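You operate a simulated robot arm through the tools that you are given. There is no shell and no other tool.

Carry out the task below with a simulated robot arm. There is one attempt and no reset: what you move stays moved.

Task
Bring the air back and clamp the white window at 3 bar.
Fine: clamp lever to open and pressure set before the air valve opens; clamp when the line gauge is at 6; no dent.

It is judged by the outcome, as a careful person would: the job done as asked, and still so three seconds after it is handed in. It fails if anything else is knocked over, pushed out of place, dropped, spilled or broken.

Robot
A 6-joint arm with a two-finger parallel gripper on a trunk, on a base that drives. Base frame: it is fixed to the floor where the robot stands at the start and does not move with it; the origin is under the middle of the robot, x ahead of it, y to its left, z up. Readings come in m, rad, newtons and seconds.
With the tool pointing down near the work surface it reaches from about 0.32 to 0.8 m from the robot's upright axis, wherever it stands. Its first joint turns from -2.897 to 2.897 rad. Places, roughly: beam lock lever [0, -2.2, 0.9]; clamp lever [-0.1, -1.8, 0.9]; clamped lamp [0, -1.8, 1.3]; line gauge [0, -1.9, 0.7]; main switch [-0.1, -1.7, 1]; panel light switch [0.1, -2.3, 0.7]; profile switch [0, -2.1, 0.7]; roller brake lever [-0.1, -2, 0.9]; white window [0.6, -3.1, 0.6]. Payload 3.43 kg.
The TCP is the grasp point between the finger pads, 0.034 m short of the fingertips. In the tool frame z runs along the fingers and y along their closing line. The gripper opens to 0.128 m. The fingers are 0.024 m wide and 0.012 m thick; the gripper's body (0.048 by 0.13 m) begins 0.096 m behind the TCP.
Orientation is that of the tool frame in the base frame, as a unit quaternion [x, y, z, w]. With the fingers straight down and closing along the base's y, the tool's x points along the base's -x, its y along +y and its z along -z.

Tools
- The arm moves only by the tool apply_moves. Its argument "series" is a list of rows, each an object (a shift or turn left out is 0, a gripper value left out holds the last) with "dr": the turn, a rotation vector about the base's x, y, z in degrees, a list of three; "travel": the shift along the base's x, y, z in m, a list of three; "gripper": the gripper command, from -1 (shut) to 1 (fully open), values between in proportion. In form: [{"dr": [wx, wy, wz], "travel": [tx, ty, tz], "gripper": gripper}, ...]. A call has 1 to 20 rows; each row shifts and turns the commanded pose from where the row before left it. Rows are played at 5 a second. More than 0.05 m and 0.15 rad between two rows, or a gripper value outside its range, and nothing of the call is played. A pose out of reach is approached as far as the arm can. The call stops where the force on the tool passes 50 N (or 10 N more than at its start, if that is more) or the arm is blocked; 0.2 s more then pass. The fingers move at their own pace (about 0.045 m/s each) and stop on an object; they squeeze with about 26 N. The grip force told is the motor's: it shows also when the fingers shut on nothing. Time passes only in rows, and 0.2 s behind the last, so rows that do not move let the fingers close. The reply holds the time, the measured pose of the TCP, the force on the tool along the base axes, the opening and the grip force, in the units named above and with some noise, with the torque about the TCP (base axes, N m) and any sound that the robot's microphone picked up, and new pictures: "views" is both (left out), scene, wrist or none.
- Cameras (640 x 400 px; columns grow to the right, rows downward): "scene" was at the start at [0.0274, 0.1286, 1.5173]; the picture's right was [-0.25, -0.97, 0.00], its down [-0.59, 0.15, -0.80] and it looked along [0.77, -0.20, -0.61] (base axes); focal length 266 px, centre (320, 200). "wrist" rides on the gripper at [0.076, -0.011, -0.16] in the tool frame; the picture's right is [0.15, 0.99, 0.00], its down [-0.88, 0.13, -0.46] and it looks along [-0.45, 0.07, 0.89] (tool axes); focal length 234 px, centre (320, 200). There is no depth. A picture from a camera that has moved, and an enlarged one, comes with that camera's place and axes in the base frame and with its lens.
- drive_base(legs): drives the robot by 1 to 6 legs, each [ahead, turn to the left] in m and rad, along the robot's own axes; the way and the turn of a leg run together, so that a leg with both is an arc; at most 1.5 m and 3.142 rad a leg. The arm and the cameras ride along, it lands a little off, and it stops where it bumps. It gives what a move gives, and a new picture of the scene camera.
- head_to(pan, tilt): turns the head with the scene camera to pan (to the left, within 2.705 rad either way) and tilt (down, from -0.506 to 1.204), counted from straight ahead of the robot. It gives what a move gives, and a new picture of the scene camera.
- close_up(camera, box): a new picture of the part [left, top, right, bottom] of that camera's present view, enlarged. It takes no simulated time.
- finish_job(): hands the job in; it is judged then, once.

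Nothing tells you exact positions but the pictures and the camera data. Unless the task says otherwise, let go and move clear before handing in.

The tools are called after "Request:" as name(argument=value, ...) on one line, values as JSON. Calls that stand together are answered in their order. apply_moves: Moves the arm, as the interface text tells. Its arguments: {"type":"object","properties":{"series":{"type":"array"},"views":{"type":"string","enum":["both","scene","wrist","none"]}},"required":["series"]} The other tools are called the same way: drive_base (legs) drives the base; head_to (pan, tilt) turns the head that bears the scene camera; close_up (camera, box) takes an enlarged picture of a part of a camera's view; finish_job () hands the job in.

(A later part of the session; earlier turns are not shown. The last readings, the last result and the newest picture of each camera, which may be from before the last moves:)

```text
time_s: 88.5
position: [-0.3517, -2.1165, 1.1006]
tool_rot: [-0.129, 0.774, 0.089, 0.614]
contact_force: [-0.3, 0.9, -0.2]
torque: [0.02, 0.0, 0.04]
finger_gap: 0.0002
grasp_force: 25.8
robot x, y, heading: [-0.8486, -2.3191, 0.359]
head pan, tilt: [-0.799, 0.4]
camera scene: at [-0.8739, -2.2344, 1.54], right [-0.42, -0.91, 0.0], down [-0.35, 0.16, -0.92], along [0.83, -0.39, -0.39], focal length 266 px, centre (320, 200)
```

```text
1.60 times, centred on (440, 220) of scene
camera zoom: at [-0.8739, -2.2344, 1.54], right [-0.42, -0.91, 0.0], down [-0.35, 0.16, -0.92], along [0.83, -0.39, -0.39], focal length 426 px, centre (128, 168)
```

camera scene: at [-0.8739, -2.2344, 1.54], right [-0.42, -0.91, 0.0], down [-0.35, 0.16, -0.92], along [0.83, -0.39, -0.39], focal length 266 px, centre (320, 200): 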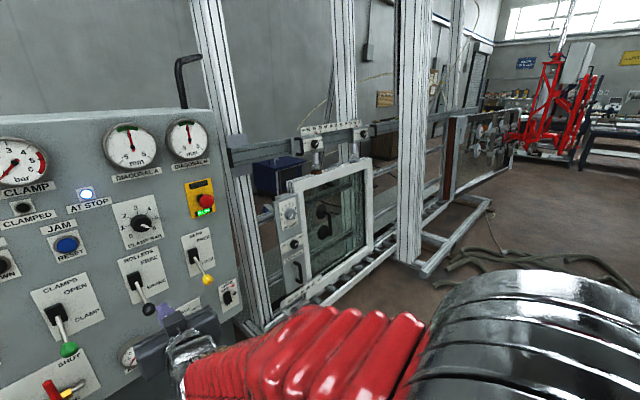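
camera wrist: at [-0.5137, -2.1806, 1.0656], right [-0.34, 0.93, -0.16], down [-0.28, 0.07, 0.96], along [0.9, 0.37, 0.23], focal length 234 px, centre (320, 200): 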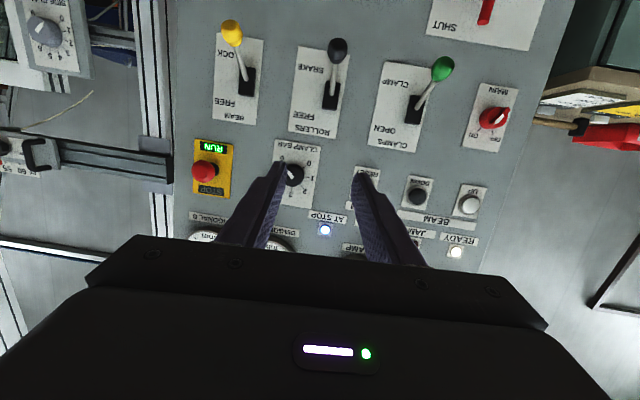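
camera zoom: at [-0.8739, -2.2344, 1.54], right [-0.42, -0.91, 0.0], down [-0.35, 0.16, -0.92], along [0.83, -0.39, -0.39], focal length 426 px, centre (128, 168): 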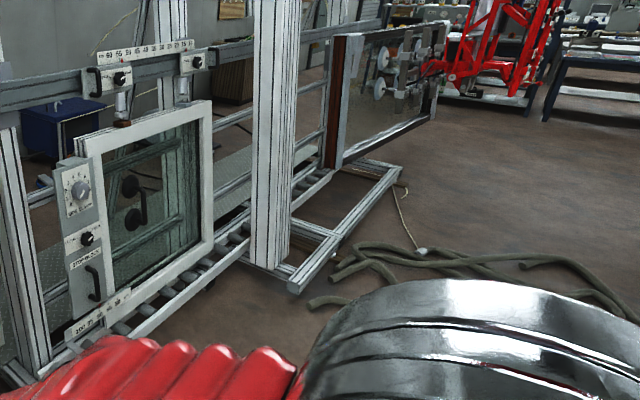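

The cracked pad still lies flat in place under the foot; the task asks only for air, pressure and clamping, so I leave the pads alone. Next I move the closed fingers down to the left, to a standoff below and in front of the green lever (target about (-0.29, -1.90, 0.86)).

Request:
apply_moves(series=[{"travel": [0.008, 0.028, -0.03]}, {"travel": [0.008, 0.028, -0.03]}, {"travel": [0.008, 0.028, -0.03]}, {"travel": [0.008, 0.028, -0.03]}])

Request:
head_to(pan=0.1, tilt=0.6)

```text
time_s: 89.5
position: [-0.3214, -2.0037, 0.9825]
tool_rot: [-0.129, 0.772, 0.091, 0.615]
contact_force: [-0.7, -0.4, 0.0]
torque: [0.0, -0.05, -0.01]
finger_gap: 0.0
grasp_force: 26.5
robot x, y, heading: [-0.8478, -2.3198, 0.361]
head pan, tilt: [-0.799, 0.4]
camera scene: at [-0.874, -2.2344, 1.54], right [-0.42, -0.91, 0.0], down [-0.35, 0.16, -0.92], along [0.83, -0.39, -0.39], focal length 266 px, centre (320, 200)
camera wrist: at [-0.4826, -2.0692, 0.9461], right [-0.34, 0.93, -0.16], down [-0.28, 0.06, 0.96], along [0.9, 0.37, 0.24], focal length 234 px, centre (320, 200)
```

scene: 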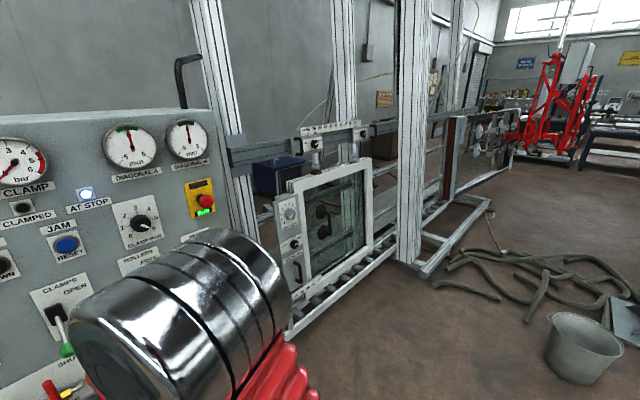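
wrist: 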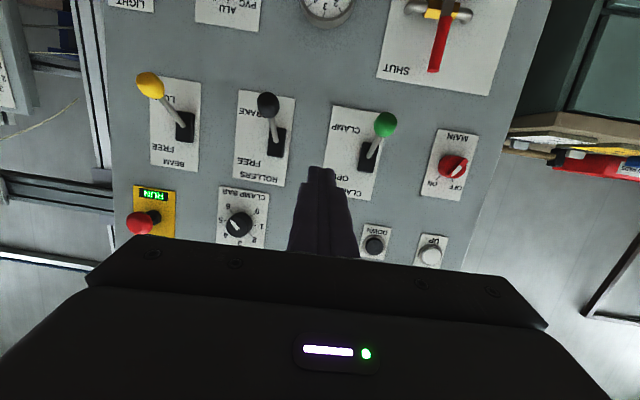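

```text
time_s: 90.7
position: [-0.3218, -2.0046, 0.9831]
tool_rot: [-0.13, 0.773, 0.092, 0.614]
contact_force: [0.2, -0.4, 0.8]
torque: [0.01, -0.01, -0.01]
finger_gap: 0.0
grasp_force: 25.8
robot x, y, heading: [-0.85, -2.3213, 0.362]
head pan, tilt: [0.099, 0.6]
camera scene: at [-0.8784, -2.1558, 1.5218], right [0.44, -0.9, 0.0], down [-0.51, -0.25, -0.82], along [0.74, 0.37, -0.57], focal length 266 px, centre (320, 200)
```

scene: 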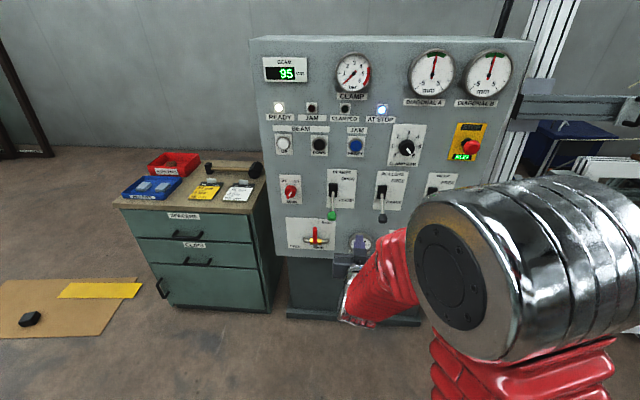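

The fingers respond well and point at the panel about 13° low. I level the tool and move to the standoff below and in front of the green lever.

Request:
apply_moves(series=[{"dr": [2.35, -6.07, 1.3], "travel": [0.009, 0.0275, -0.032]}, {"dr": [2.35, -6.07, 1.3], "travel": [0.009, 0.0275, -0.032]}, {"travel": [0.009, 0.0275, -0.032]}, {"travel": [0.009, 0.0275, -0.032]}, {}])

Request:
close_up(camera="scene", box=[260, 150, 420, 270])

```text
time_s: 91.9
position: [-0.2816, -1.879, 0.866]
tool_rot: [-0.132, 0.696, 0.12, 0.695]
contact_force: [-0.3, -0.4, -0.2]
torque: [-0.02, -0.02, 0.02]
finger_gap: 0.0
grasp_force: 26.1
out of reach, approached as far as the arm can: row 2, 3
robot x, y, heading: [-0.8465, -2.3195, 0.36]
head pan, tilt: [0.099, 0.6]
camera scene: at [-0.8783, -2.1557, 1.5218], right [0.44, -0.9, 0.0], down [-0.51, -0.25, -0.82], along [0.74, 0.37, -0.57], focal length 266 px, centre (320, 200)
camera wrist: at [-0.4275, -1.9467, 0.7923], right [-0.35, 0.92, -0.16], down [-0.47, -0.02, 0.88], along [0.81, 0.38, 0.45], focal length 234 px, centre (320, 200)
```

scene: 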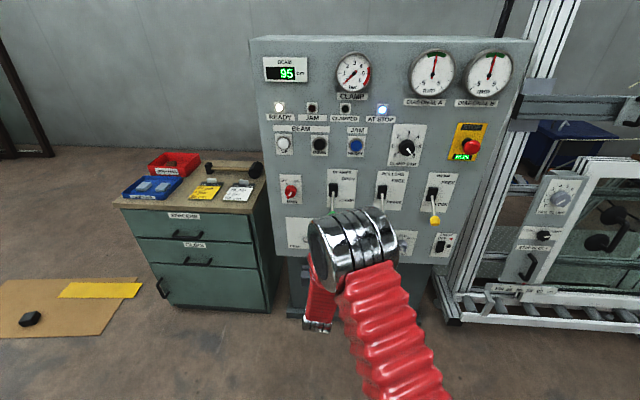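
wrist: 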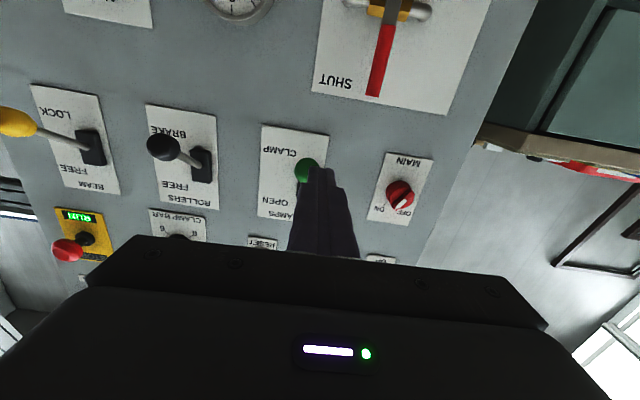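

```text
3.33 times, centred on (340, 210) of scene
camera zoom: at [-0.8783, -2.1557, 1.5218], right [0.44, -0.9, 0.0], down [-0.51, -0.25, -0.82], along [0.74, 0.37, -0.57], focal length 888 px, centre (253, 167)
```

zoom: 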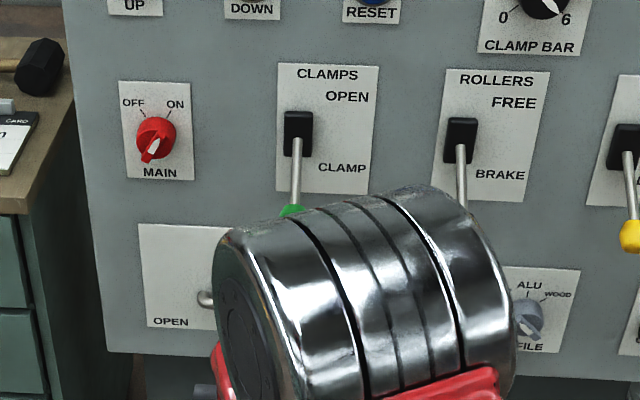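

The tool is level and square to the panel, with the green knob just ahead and above the fingertips. I shift slightly right and down and advance under the lever rod.

Request:
apply_moves(series=[{"travel": [0.0047, -0.0121, -0.016]}, {"travel": [0.0324, 0.0125, 0]}, {"travel": [0.0324, 0.0125, 0]}, {"travel": [0.0324, 0.0125, 0]}, {"travel": [0.0324, 0.0125, 0]}, {}])

Request:
close_up(camera="wrist", box=[200, 80, 440, 230])

```text
time_s: 93.3
position: [-0.1443, -1.8339, 0.8551]
tool_rot: [-0.131, 0.696, 0.122, 0.695]
contact_force: [0.4, -0.4, -0.2]
torque: [-0.01, -0.02, 0.01]
finger_gap: 0.0
grasp_force: 25.7
out of reach, approached as far as the arm can: row 1
robot x, y, heading: [-0.845, -2.322, 0.358]
head pan, tilt: [0.099, 0.6]
camera scene: at [-0.8782, -2.1556, 1.5218], right [0.45, -0.9, 0.0], down [-0.51, -0.25, -0.82], along [0.74, 0.37, -0.57], focal length 266 px, centre (320, 200)
camera wrist: at [-0.2896, -1.9012, 0.7808], right [-0.35, 0.92, -0.16], down [-0.47, -0.03, 0.88], along [0.81, 0.38, 0.45], focal length 234 px, centre (320, 200)
```

scene: 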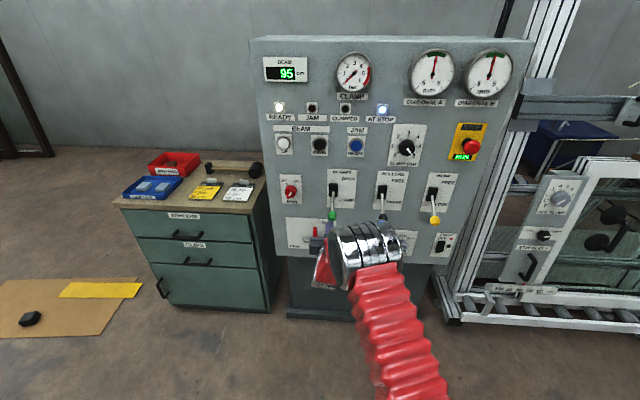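
wrist: 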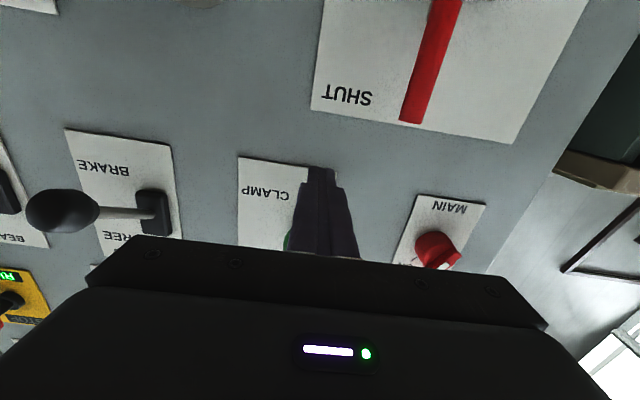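

```text
2.67 times, centred on (320, 155) of wrist
camera zoom: at [-0.2896, -1.9012, 0.7808], right [-0.35, 0.92, -0.16], down [-0.47, -0.03, 0.88], along [0.81, 0.38, 0.45], focal length 624 px, centre (320, 320)
```

zoom: 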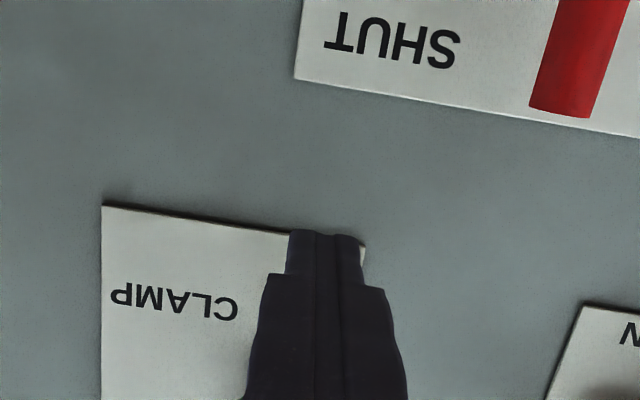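

The fingertips are under the rod and the knob shows slightly to the right of them. I check the side view before lifting.

Request:
close_up(camera="scene", box=[280, 160, 400, 260])

```text
4.00 times, centred on (340, 210) of scene
camera zoom: at [-0.8782, -2.1556, 1.5218], right [0.45, -0.9, 0.0], down [-0.51, -0.25, -0.82], along [0.74, 0.37, -0.57], focal length 1065 px, centre (240, 160)
```

zoom: 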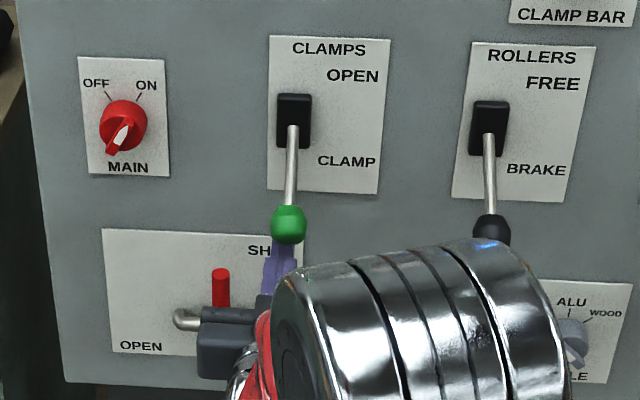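

The fingers sit just beneath the green knob, nearly centred. I nudge 6 mm right and lift the lever slowly.

Request:
apply_moves(series=[{"travel": [0.0022, -0.0056, 0]}, {"travel": [0, 0, 0.02]}, {"travel": [0, 0, 0.02]}, {"travel": [0, 0, 0.02]}, {"travel": [0, 0, 0.02]}, {"travel": [0, 0, 0.02]}])

Request:
close_up(camera="scene", box=[280, 140, 400, 240])

```text
time_s: 94.7
position: [-0.1407, -1.8389, 0.9551]
tool_rot: [-0.131, 0.696, 0.123, 0.695]
contact_force: [1.3, 0.1, -0.8]
torque: [-0.03, -0.02, 0.0]
finger_gap: 0.0
grasp_force: 25.6
robot x, y, heading: [-0.8487, -2.3197, 0.365]
head pan, tilt: [0.099, 0.6]
camera scene: at [-0.8781, -2.1556, 1.5218], right [0.45, -0.9, 0.0], down [-0.51, -0.25, -0.82], along [0.74, 0.37, -0.57], focal length 266 px, centre (320, 200)
camera wrist: at [-0.2871, -1.9064, 0.8814], right [-0.35, 0.92, -0.16], down [-0.47, -0.03, 0.88], along [0.81, 0.38, 0.45], focal length 234 px, centre (320, 200)
```

scene: 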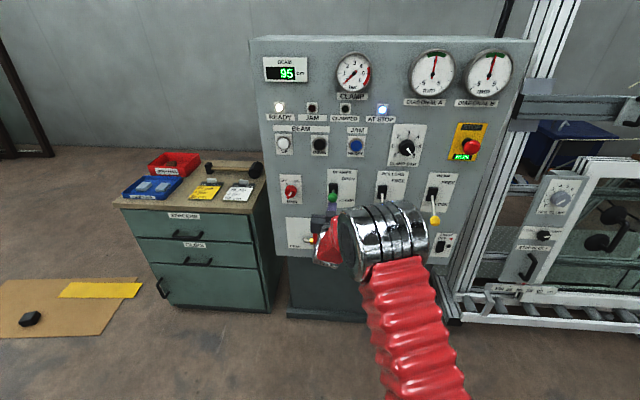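
wrist: 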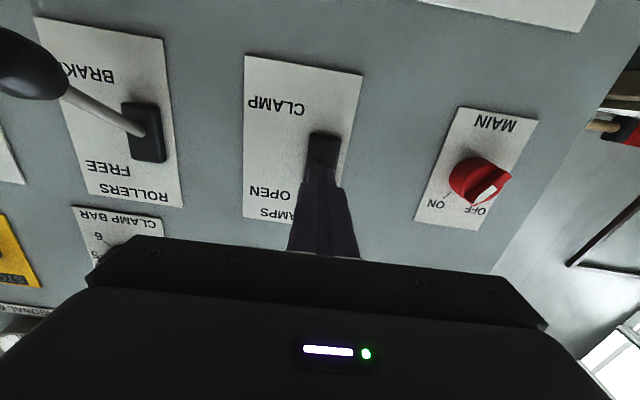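

```text
4.00 times, centred on (340, 190) of scene
camera zoom: at [-0.8781, -2.1556, 1.5218], right [0.45, -0.9, 0.0], down [-0.51, -0.25, -0.82], along [0.74, 0.37, -0.57], focal length 1065 px, centre (240, 240)
```

zoom: 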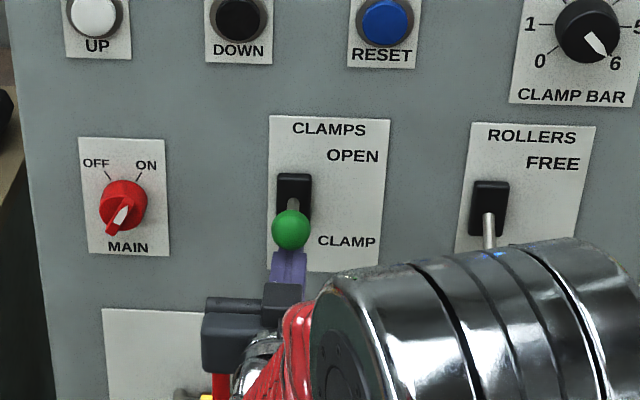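

The lever is following and is about horizontal now. I keep lifting.

Request:
apply_moves(series=[{"travel": [0, 0, 0.015]}, {"travel": [0, 0, 0.015]}, {"travel": [0, 0, 0.012]}])

Request:
close_up(camera="scene", box=[280, 140, 400, 240])

```text
time_s: 95.5
position: [-0.1444, -1.842, 0.9791]
tool_rot: [-0.137, 0.707, 0.119, 0.684]
contact_force: [-2.8, -2.3, -2.4]
torque: [-0.03, 0.04, 0.01]
finger_gap: 0.0001
grasp_force: 26.1
robot x, y, heading: [-0.8457, -2.3179, 0.358]
head pan, tilt: [0.099, 0.6]
stopped in row 3: the force on the tool passed its limit at 58 N (the readings are from after the stop); the commanded pose is now the measured one
camera scene: at [-0.8783, -2.1557, 1.5218], right [0.45, -0.9, 0.0], down [-0.51, -0.25, -0.82], along [0.74, 0.37, -0.57], focal length 266 px, centre (320, 200)
camera wrist: at [-0.2923, -1.9103, 0.9092], right [-0.36, 0.92, -0.16], down [-0.45, -0.01, 0.89], along [0.82, 0.39, 0.42], focal length 234 px, centre (320, 200)
```

scene: 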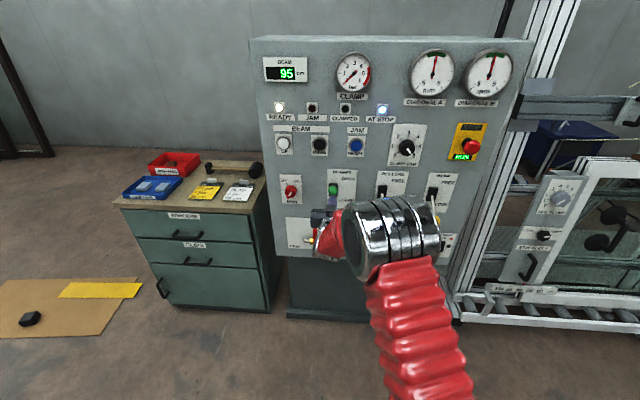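
wrist: 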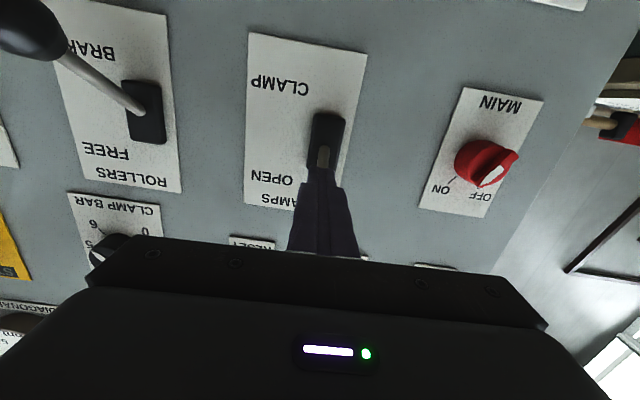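

```text
4.00 times, centred on (340, 190) of scene
camera zoom: at [-0.8783, -2.1557, 1.5218], right [0.45, -0.9, 0.0], down [-0.51, -0.25, -0.82], along [0.74, 0.37, -0.57], focal length 1065 px, centre (240, 240)
```

zoom: 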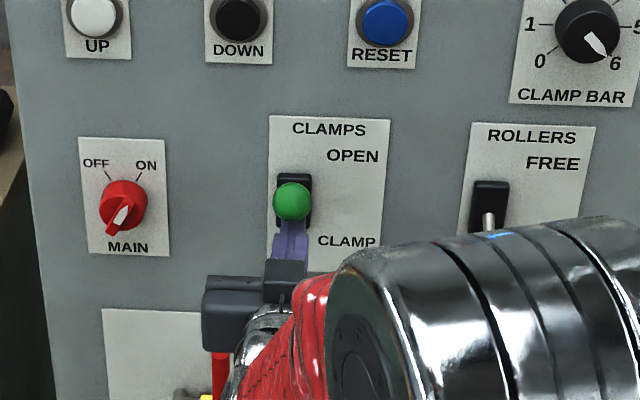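

The lever knob is now at about z 1.03, its upper end stop (OPEN). I drop the fingers a little and back straight off.

Request:
apply_moves(series=[{"travel": [0, 0, -0.02]}, {"travel": [0, 0, -0.02]}, {"travel": [-0.042, -0.0162, 0]}, {"travel": [-0.042, -0.0162, 0]}, {"travel": [-0.042, -0.0162, 0]}, {"travel": [-0.042, -0.0162, 0]}])

Request:
close_up(camera="scene", box=[280, 140, 400, 240])

Request:
close_up(camera="scene", box=[380, 110, 430, 170])

```text
time_s: 96.9
position: [-0.3128, -1.9068, 0.9391]
tool_rot: [-0.135, 0.706, 0.118, 0.685]
contact_force: [0.0, -0.5, -1.4]
torque: [0.0, -0.02, 0.05]
finger_gap: 0.0
grasp_force: 25.9
robot x, y, heading: [-0.8519, -2.3173, 0.364]
head pan, tilt: [0.099, 0.6]
camera scene: at [-0.8782, -2.1556, 1.5218], right [0.45, -0.9, 0.0], down [-0.51, -0.25, -0.82], along [0.74, 0.37, -0.57], focal length 266 px, centre (320, 200)
camera wrist: at [-0.4607, -1.9751, 0.8695], right [-0.35, 0.92, -0.16], down [-0.45, -0.01, 0.89], along [0.82, 0.39, 0.42], focal length 234 px, centre (320, 200)
```

scene: 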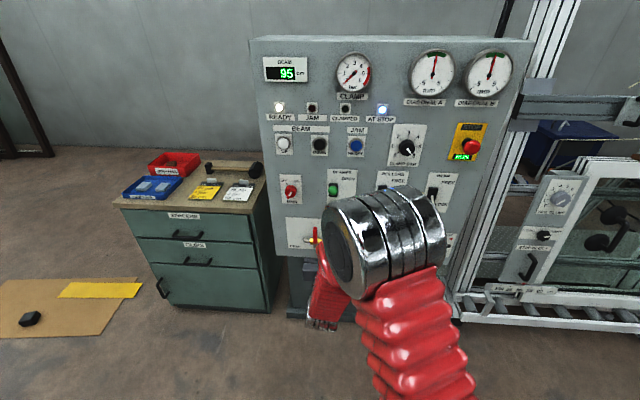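
wrist: 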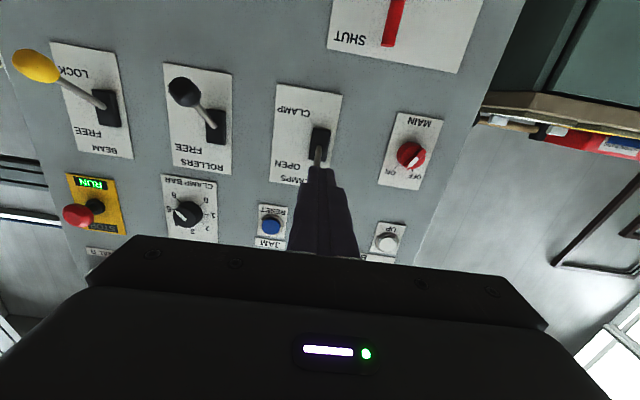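

```text
4.00 times, centred on (340, 190) of scene
camera zoom: at [-0.8782, -2.1556, 1.5218], right [0.45, -0.9, 0.0], down [-0.51, -0.25, -0.82], along [0.74, 0.37, -0.57], focal length 1065 px, centre (240, 240)
```

zoom: 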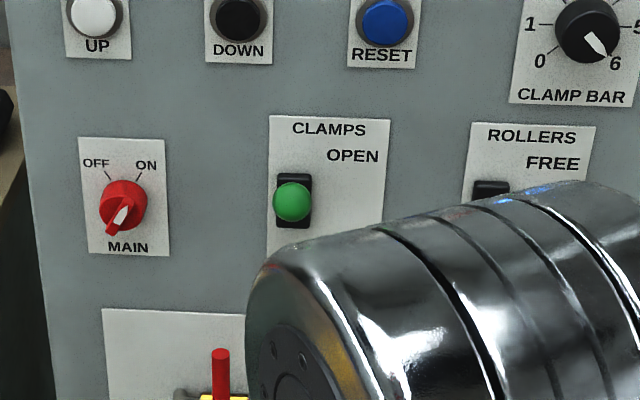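

```text
6.67 times, centred on (405, 140) of scene
camera zoom: at [-0.8782, -2.1556, 1.5218], right [0.45, -0.9, 0.0], down [-0.51, -0.25, -0.82], along [0.74, 0.37, -0.57], focal length 1776 px, centre (-247, 600)
```

zoom: 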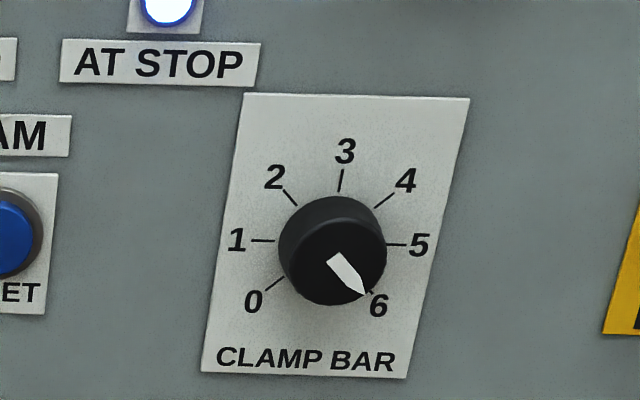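

The lever stays up at OPEN, and the CLAMP BAR knob points at 6 (270° scale, 45° per bar, 3 at the top). Next I go to a standoff in front of the knob, about (-0.215, -2.137, 1.148), and open the fingers to about 85 mm.

Request:
apply_moves(series=[{"dr": [0.68, -1.77, 0], "travel": [0.0122, -0.0288, 0.0261]}, {"travel": [0.0122, -0.0288, 0.0261]}, {"travel": [0.0122, -0.0288, 0.0261]}, {"travel": [0.0122, -0.0288, 0.0261], "gripper": 0.33}, {"travel": [0.0122, -0.0288, 0.0261]}, {"travel": [0.0122, -0.0288, 0.0261]}, {"travel": [0.0122, -0.0288, 0.0261]}, {"travel": [0.0122, -0.0288, 0.0261]}, {}])

```text
time_s: 98.9
position: [-0.2817, -2.0375, 1.1342]
tool_rot: [-0.126, 0.698, 0.114, 0.696]
contact_force: [-0.8, -0.3, 0.1]
torque: [0.0, 0.01, 0.0]
finger_gap: 0.0853
grasp_force: 0.0
out of reach, approached as far as the arm can: row 4, 5, 6, 7, 8
robot x, y, heading: [-0.8471, -2.3164, 0.36]
head pan, tilt: [0.099, 0.6]
camera scene: at [-0.8785, -2.1558, 1.5218], right [0.45, -0.9, 0.0], down [-0.51, -0.25, -0.82], along [0.74, 0.37, -0.57], focal length 266 px, centre (320, 200)
camera wrist: at [-0.4298, -2.1019, 1.0589], right [-0.33, 0.93, -0.16], down [-0.47, -0.01, 0.88], along [0.82, 0.37, 0.44], focal length 234 px, centre (320, 200)
```

scene: 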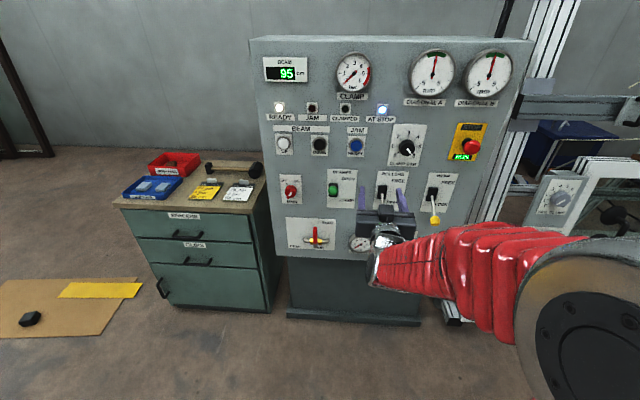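
wrist: 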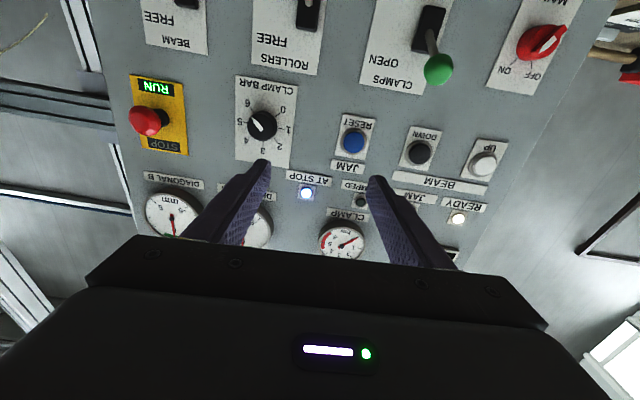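

The last rows were out of reach because the arm is folded too close. I go forward as I shift right, to about 12 cm before the knob.

Request:
apply_moves(series=[{"travel": [0.0447, 0.0, 0.003]}, {"travel": [0.0447, 0.0, 0.003]}, {"travel": [0.03, -0.019, 0.003]}, {"travel": [0.03, -0.019, 0.003]}, {"travel": [0.03, -0.0185, 0.003]}, {}])

```text
time_s: 100.3
position: [-0.1601, -1.9879, 1.1543]
tool_rot: [-0.123, 0.699, 0.11, 0.695]
contact_force: [0.7, 0.8, 1.1]
torque: [0.01, 0.0, 0.04]
finger_gap: 0.0851
grasp_force: 0.0
out of reach, approached as far as the arm can: row 1, 2, 3, 4, 5
robot x, y, heading: [-0.8467, -2.3231, 0.362]
head pan, tilt: [0.099, 0.6]
camera scene: at [-0.8784, -2.1557, 1.5218], right [0.45, -0.9, 0.0], down [-0.51, -0.25, -0.82], along [0.74, 0.37, -0.57], focal length 266 px, centre (320, 200)
camera wrist: at [-0.3086, -2.0516, 1.0805], right [-0.32, 0.93, -0.16], down [-0.47, -0.01, 0.88], along [0.82, 0.36, 0.44], focal length 234 px, centre (320, 200)
```

scene: 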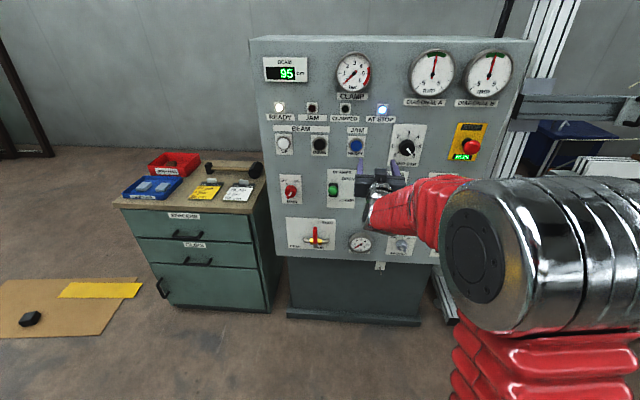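
wrist: 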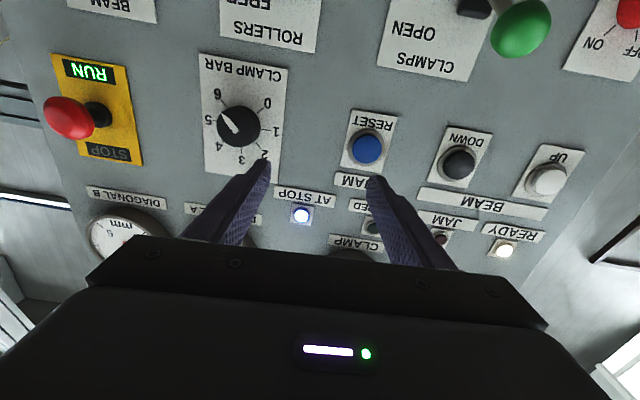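

The arm can't bring the tool further right from here, though targets to my left work well. I shift the base about 0.2 m to the right: back up, turn, go forward, turn back.

Request:
drive_base(legs=[[-0.29, 0], [0, -0.6], [0.35, 0], [0, 0.6]])

```text
time_s: 109.8
position: [-0.0867, -2.1764, 1.155]
tool_rot: [-0.121, 0.7, 0.107, 0.696]
contact_force: [0.4, 0.4, -0.4]
torque: [-0.03, -0.02, -0.03]
finger_gap: 0.0853
grasp_force: 0.0
robot x, y, heading: [-0.7711, -2.518, 0.354]
head pan, tilt: [0.099, 0.6]
camera scene: at [-0.8, -2.353, 1.5218], right [0.44, -0.9, 0.0], down [-0.51, -0.25, -0.82], along [0.74, 0.36, -0.57], focal length 266 px, centre (320, 200)
```

scene: 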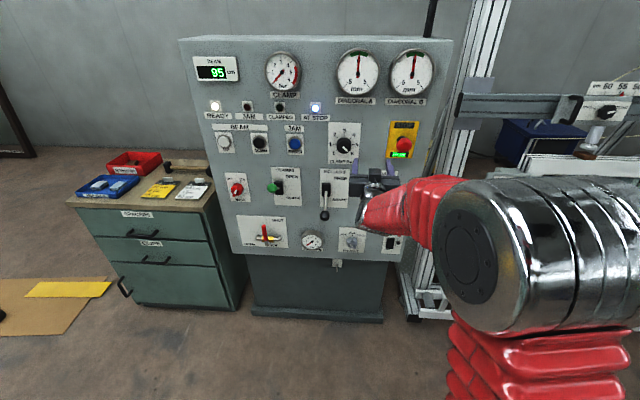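

The base is 0.2 m further right and still square. Now I measure the knob again from here.

Request:
close_up(camera="scene", box=[300, 110, 440, 200])

Request:
apply_moves(series=[{"travel": [-0.015, 0.0387, -0.004]}, {"travel": [-0.015, 0.0387, -0.003]}, {}])

Request:
close_up(camera="wrist", box=[200, 50, 440, 250])

```text
4.44 times, centred on (370, 155) of scene
camera zoom: at [-0.8, -2.353, 1.5218], right [0.44, -0.9, 0.0], down [-0.51, -0.25, -0.82], along [0.74, 0.36, -0.57], focal length 1184 px, centre (98, 400)
```

zoom: 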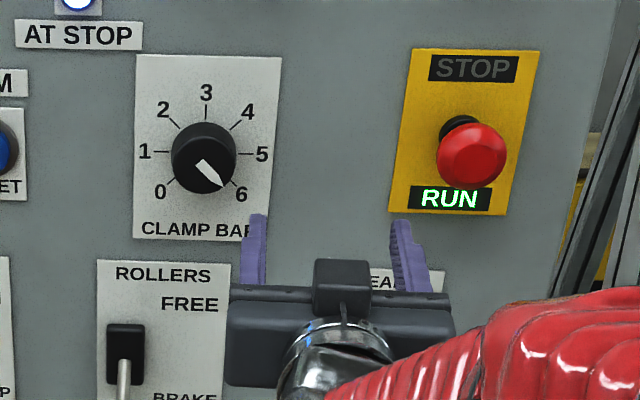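

```text
time_s: 110.6
position: [-0.1156, -2.0986, 1.1483]
tool_rot: [-0.12, 0.7, 0.107, 0.696]
contact_force: [0.5, 0.4, -0.6]
torque: [0.02, -0.01, -0.02]
finger_gap: 0.0849
grasp_force: 0.0
robot x, y, heading: [-0.7711, -2.516, 0.353]
head pan, tilt: [0.099, 0.6]
camera scene: at [-0.8, -2.353, 1.5218], right [0.44, -0.9, 0.0], down [-0.51, -0.25, -0.82], along [0.74, 0.36, -0.57], focal length 266 px, centre (320, 200)
camera wrist: at [-0.2645, -2.161, 1.0746], right [-0.32, 0.93, -0.16], down [-0.47, -0.01, 0.88], along [0.82, 0.36, 0.44], focal length 234 px, centre (320, 200)
```

scene: 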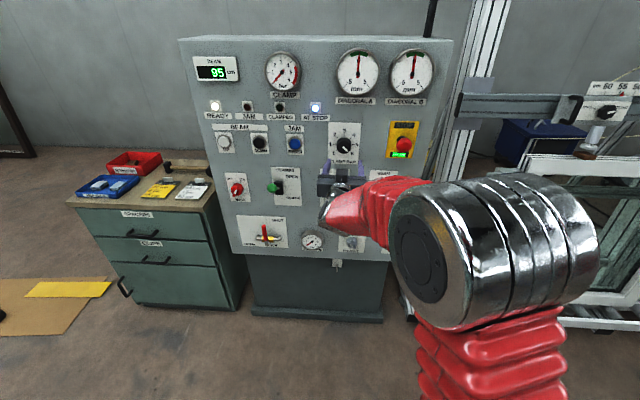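
wrist: 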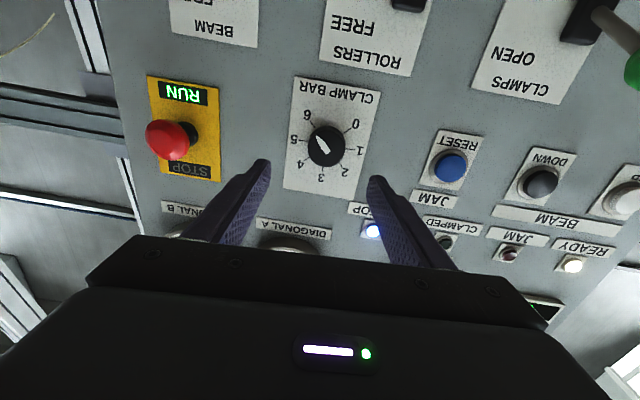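

```text
2.00 times, centred on (320, 150) of wrist
camera zoom: at [-0.2645, -2.161, 1.0746], right [-0.32, 0.93, -0.16], down [-0.47, -0.01, 0.88], along [0.82, 0.36, 0.44], focal length 468 px, centre (320, 300)
```

zoom: 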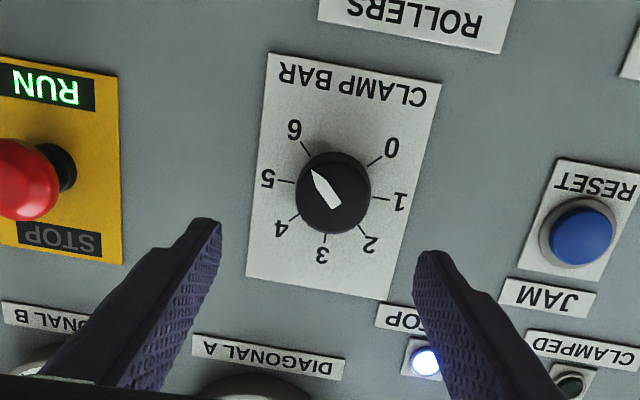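

The knob face is at about (0.026, -2.040, 1.150), right on the tool axis and between the fingers. I correct the yaw by 2.6° and pre-roll the tool 60° clockwise, so that the 135° counter-clockwise twist can be done in one grip.

Request:
apply_moves(series=[{"dr": [0, 0, 2.6]}, {"dr": [7.0, 2.7, 0]}, {"dr": [7.0, 2.7, 0]}, {"dr": [7.0, 2.7, 0]}, {"dr": [7.0, 2.7, 0]}, {"dr": [7.0, 2.7, 0]}, {"dr": [7.0, 2.7, 0]}, {"dr": [7.0, 2.7, 0]}, {"dr": [7.0, 2.7, 0]}, {}])

```text
time_s: 112.8
position: [-0.1255, -1.9735, 1.3127]
tool_rot: [0.23, 0.678, 0.446, 0.537]
contact_force: [0.0, 0.3, -0.2]
torque: [-0.01, -0.03, 0.0]
finger_gap: 0.0849
grasp_force: 0.0
out of reach, approached as far as the arm can: row 3, 4, 5, 6, 7, 8, 9
robot x, y, heading: [-0.7666, -2.517, 0.356]
head pan, tilt: [0.099, 0.6]
camera scene: at [-0.8, -2.353, 1.5218], right [0.44, -0.9, 0.0], down [-0.51, -0.25, -0.82], along [0.74, 0.36, -0.57], focal length 266 px, centre (320, 200)
camera wrist: at [-0.2964, -1.9752, 1.2683], right [-0.21, 0.6, 0.77], down [-0.17, -0.8, 0.58], along [0.96, -0.01, 0.27], focal length 234 px, centre (320, 200)
```

scene: 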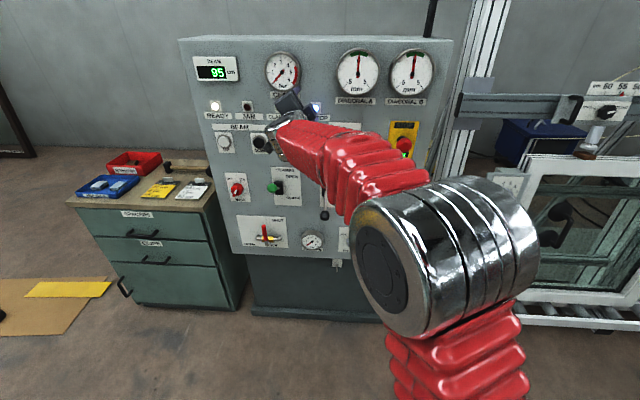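
wrist: 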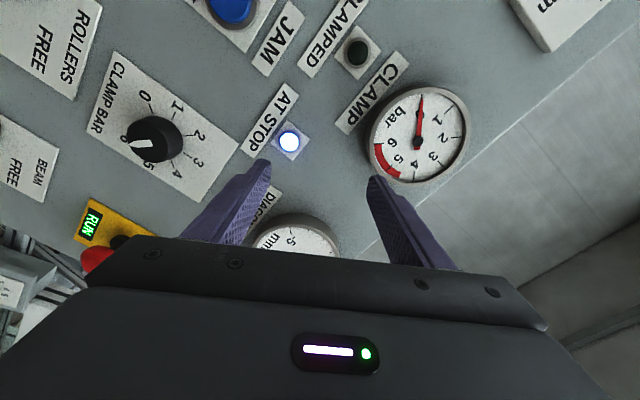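

Rolling clockwise pushes the arm against its limits, so I undo that. I'll use the other direction, which is the turning direction anyway.

Request:
apply_moves(series=[{"dr": [-6.82, -2.63, 0], "travel": [0.0015, -0.0153, -0.0204]}, {"dr": [-6.82, -2.63, 0], "travel": [0.0015, -0.0153, -0.0204]}, {"dr": [-6.82, -2.63, 0], "travel": [0.0015, -0.0153, -0.0204]}, {"dr": [-6.82, -2.63, 0], "travel": [0.0015, -0.0153, -0.0204]}, {"dr": [-6.82, -2.63, 0], "travel": [0.0015, -0.0153, -0.0204]}, {"dr": [-6.82, -2.63, 0], "travel": [0.0015, -0.0153, -0.0204]}, {"dr": [-6.82, -2.63, 0], "travel": [0.0015, -0.0153, -0.0204]}, {"dr": [-6.82, -2.63, 0], "travel": [0.0015, -0.0153, -0.0204]}, {}])

```text
time_s: 114.8
position: [-0.1126, -2.0912, 1.157]
tool_rot: [-0.129, 0.699, 0.134, 0.691]
contact_force: [0.2, -0.1, 0.1]
torque: [-0.01, 0.0, -0.01]
finger_gap: 0.085
grasp_force: 0.0
out of reach, approached as far as the arm can: row 1
robot x, y, heading: [-0.7695, -2.5145, 0.358]
head pan, tilt: [0.099, 0.6]
camera scene: at [-0.8, -2.353, 1.5218], right [0.44, -0.9, 0.0], down [-0.51, -0.25, -0.82], along [0.74, 0.36, -0.57], focal length 266 px, centre (320, 200)
camera wrist: at [-0.2585, -2.1589, 1.0829], right [-0.36, 0.92, -0.14], down [-0.46, -0.05, 0.89], along [0.81, 0.38, 0.44], focal length 234 px, centre (320, 200)
```

scene: 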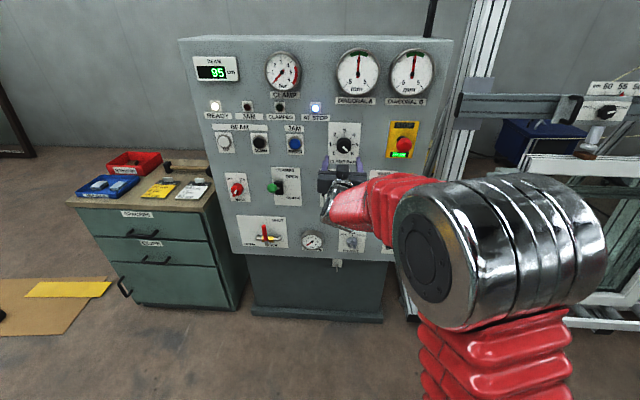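
wrist: 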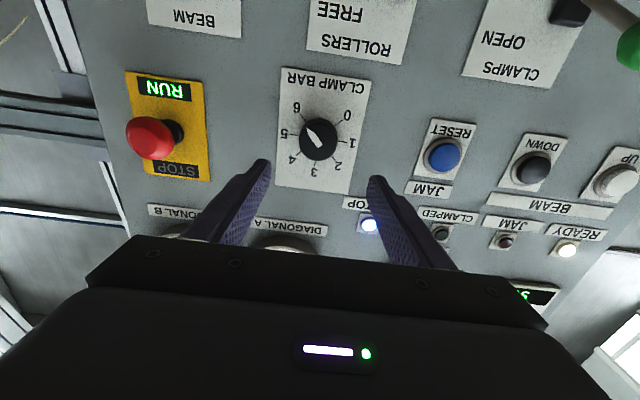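

Back at the standoff. I test how far the tool rolls counter-clockwise here, clear of the panel.

Request:
apply_moves(series=[{"dr": [-7.0, -2.7, 0]}, {"dr": [-7.0, -2.7, 0]}, {"dr": [-7.0, -2.7, 0]}, {"dr": [-7.0, -2.7, 0]}, {"dr": [-7.0, -2.7, 0]}, {"dr": [-7.0, -2.7, 0]}, {"dr": [-7.0, -2.7, 0]}, {"dr": [-7.0, -2.7, 0]}, {"dr": [-7.0, -2.7, 0]}, {"dr": [-7.0, -2.7, 0]}, {}])

```text
time_s: 117.2
position: [-0.1134, -2.0911, 1.1569]
tool_rot: [-0.524, 0.477, -0.32, 0.628]
contact_force: [-0.1, -0.4, 1.0]
torque: [-0.04, 0.01, -0.02]
finger_gap: 0.085
grasp_force: 0.0
robot x, y, heading: [-0.7686, -2.5164, 0.353]
head pan, tilt: [0.099, 0.6]
camera scene: at [-0.8, -2.353, 1.5218], right [0.44, -0.9, 0.0], down [-0.51, -0.25, -0.82], along [0.74, 0.36, -0.57], focal length 266 px, centre (320, 200)
camera wrist: at [-0.2355, -2.2182, 1.1485], right [-0.05, 0.11, -0.99], down [-0.74, 0.67, 0.11], along [0.67, 0.74, 0.05], focal length 234 px, centre (320, 200)
```

scene: 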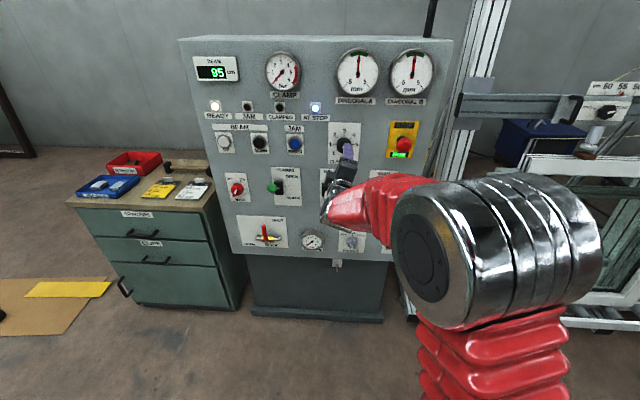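
wrist: 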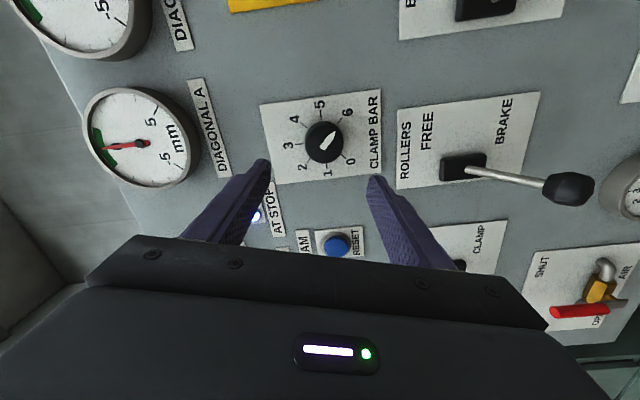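

It rolls 75° in place without drifting. I test on to about 140°.

Request:
apply_moves(series=[{"dr": [-7.0, -2.7, 0]}, {"dr": [-7.0, -2.7, 0]}, {"dr": [-7.0, -2.7, 0]}, {"dr": [-7.0, -2.7, 0]}, {"dr": [-7.0, -2.7, 0]}, {"dr": [-7.0, -2.7, 0]}, {"dr": [-7.0, -2.7, 0]}, {"dr": [-7.0, -2.7, 0]}, {"dr": [-7.0, -2.7, 0]}, {}])

```text
time_s: 119.4
position: [-0.1118, -2.0911, 1.1566]
tool_rot: [0.698, -0.105, 0.618, -0.347]
contact_force: [-0.5, 0.0, 0.1]
torque: [-0.02, 0.0, -0.02]
finger_gap: 0.0851
grasp_force: 0.0
robot x, y, heading: [-0.7718, -2.5195, 0.354]
head pan, tilt: [0.099, 0.6]
camera scene: at [-0.8, -2.353, 1.5218], right [0.44, -0.9, 0.0], down [-0.51, -0.25, -0.82], along [0.74, 0.36, -0.57], focal length 266 px, centre (320, 200)
camera wrist: at [-0.2492, -2.1827, 1.223], right [0.31, -0.81, -0.49], down [-0.58, 0.25, -0.78], along [0.76, 0.52, -0.39], focal length 234 px, centre (320, 200)
```

scene: 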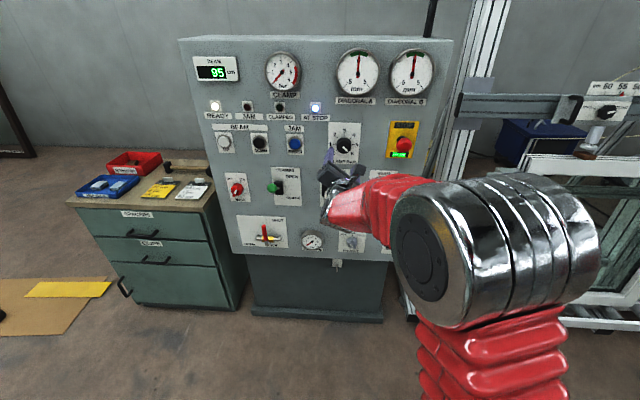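
wrist: 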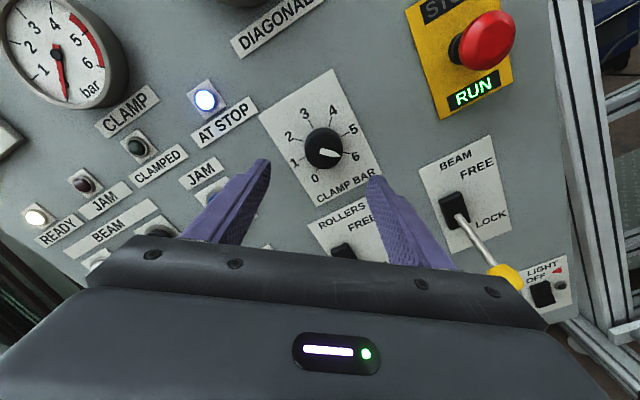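

It rolls 142° freely, which is enough for the whole twist. I roll back to nearly the start, then advance over the knob.

Request:
apply_moves(series=[{"dr": [7.0, 2.7, 0]}, {"dr": [7.0, 2.7, 0]}, {"dr": [7.0, 2.7, 0]}, {"dr": [7.0, 2.7, 0]}, {"dr": [7.0, 2.7, 0]}, {"dr": [7.0, 2.7, 0]}, {"dr": [7.0, 2.7, 0]}, {"dr": [7.0, 2.7, 0]}, {"dr": [7.0, 2.7, 0]}, {"dr": [7.0, 2.7, 0]}, {"dr": [7.0, 2.7, 0]}, {"dr": [7.0, 2.7, 0]}, {"dr": [7.0, 2.7, 0]}, {"dr": [7.0, 2.7, 0]}, {"dr": [7.0, 2.7, 0]}, {"dr": [7.0, 2.7, 0]}, {"dr": [7.0, 2.7, 0]}, {"dr": [7.0, 2.7, 0]}, {}], views="none")

Request:
apply_moves(series=[{"travel": [0.0383, 0.0116, -0.0065]}, {"travel": [0.0373, 0.0144, 0]}, {"travel": [0.01866, 0.0072, 0]}, {}])

Request:
close_up(camera="wrist", box=[200, 80, 440, 250])

```text
time_s: 123.4
position: [-0.1117, -2.0903, 1.1567]
tool_rot: [-0.171, 0.689, 0.088, 0.699]
contact_force: [0.0, 0.2, -0.4]
torque: [-0.02, -0.02, 0.02]
finger_gap: 0.0851
grasp_force: 0.1
robot x, y, heading: [-0.7715, -2.5145, 0.351]
head pan, tilt: [0.099, 0.6]
```

```text
time_s: 124.4
position: [-0.0181, -2.057, 1.1496]
tool_rot: [-0.173, 0.689, 0.087, 0.699]
contact_force: [0.8, -0.7, 0.0]
torque: [0.0, 0.02, 0.0]
finger_gap: 0.0851
grasp_force: 0.0
robot x, y, heading: [-0.7704, -2.5169, 0.357]
head pan, tilt: [0.099, 0.6]
camera scene: at [-0.7999, -2.353, 1.5218], right [0.44, -0.9, 0.0], down [-0.51, -0.25, -0.82], along [0.74, 0.36, -0.57], focal length 266 px, centre (320, 200)
camera wrist: at [-0.1606, -2.1345, 1.0776], right [-0.35, 0.9, -0.27], down [-0.5, 0.06, 0.86], along [0.79, 0.44, 0.43], focal length 234 px, centre (320, 200)
```

scene: 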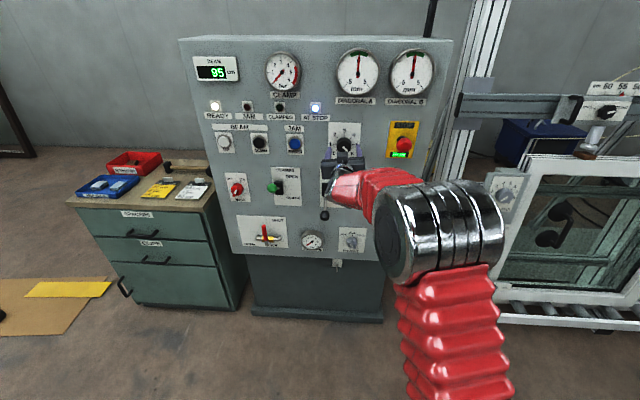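
wrist: 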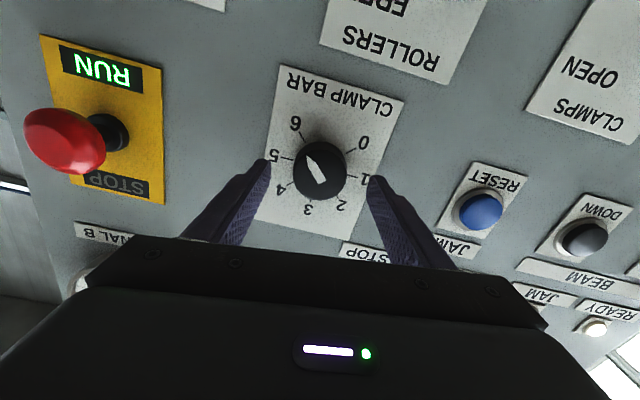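

```text
2.35 times, centred on (320, 165) of wrist
camera zoom: at [-0.1606, -2.1345, 1.0776], right [-0.35, 0.9, -0.27], down [-0.5, 0.06, 0.86], along [0.79, 0.44, 0.43], focal length 551 px, centre (320, 282)
```

zoom: 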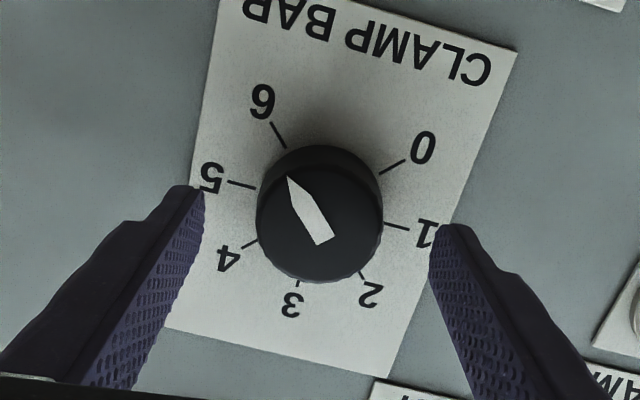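

The knob is centred between the fingertips. I advance another 22 mm and close gently on it.

Request:
apply_moves(series=[{"travel": [0.0103, 0.004, 0.0003]}, {"travel": [0.0103, 0.004, 0]}, {"gripper": -1}, {}, {}, {}])

Request:
close_up(camera="wrist", box=[200, 80, 440, 250])

```text
time_s: 125.8
position: [0.0024, -2.0502, 1.1496]
tool_rot: [-0.173, 0.689, 0.087, 0.698]
contact_force: [2.9, 0.9, 0.6]
torque: [-0.04, 0.08, -0.02]
finger_gap: 0.0507
grasp_force: 45.4
robot x, y, heading: [-0.7714, -2.5188, 0.359]
head pan, tilt: [0.099, 0.6]
camera scene: at [-0.7997, -2.3529, 1.5218], right [0.44, -0.9, 0.0], down [-0.51, -0.25, -0.82], along [0.74, 0.36, -0.57], focal length 266 px, centre (320, 200)
camera wrist: at [-0.1403, -2.1263, 1.078], right [-0.35, 0.9, -0.27], down [-0.5, 0.06, 0.86], along [0.79, 0.44, 0.43], focal length 234 px, centre (320, 200)
```

scene: 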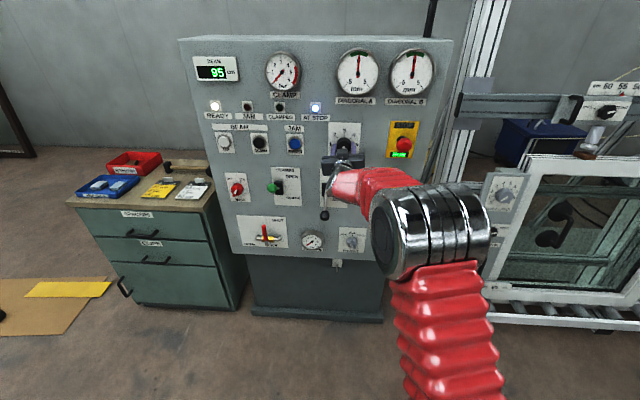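
wrist: 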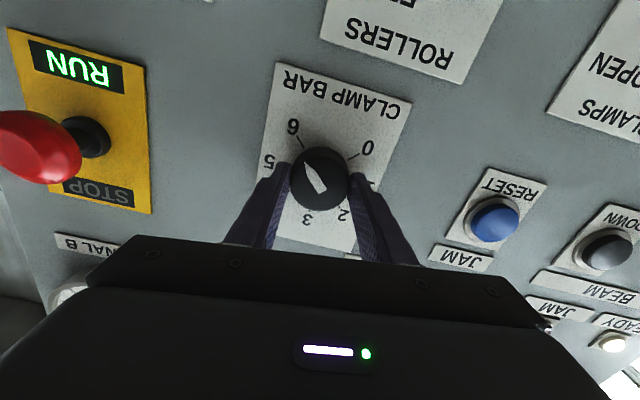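

```text
2.35 times, centred on (320, 165) of wrist
camera zoom: at [-0.1403, -2.1263, 1.078], right [-0.35, 0.9, -0.27], down [-0.5, 0.06, 0.86], along [0.79, 0.44, 0.43], focal length 551 px, centre (320, 282)
```

zoom: 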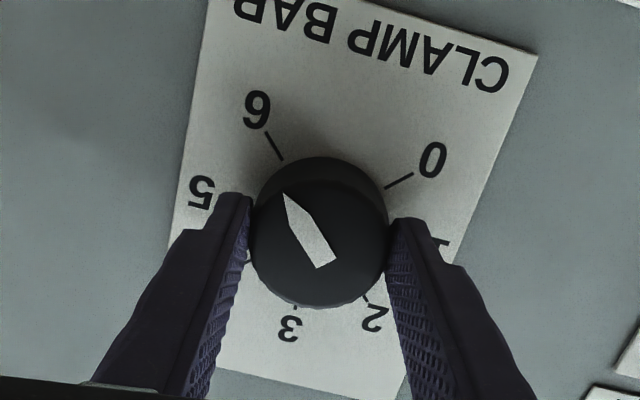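

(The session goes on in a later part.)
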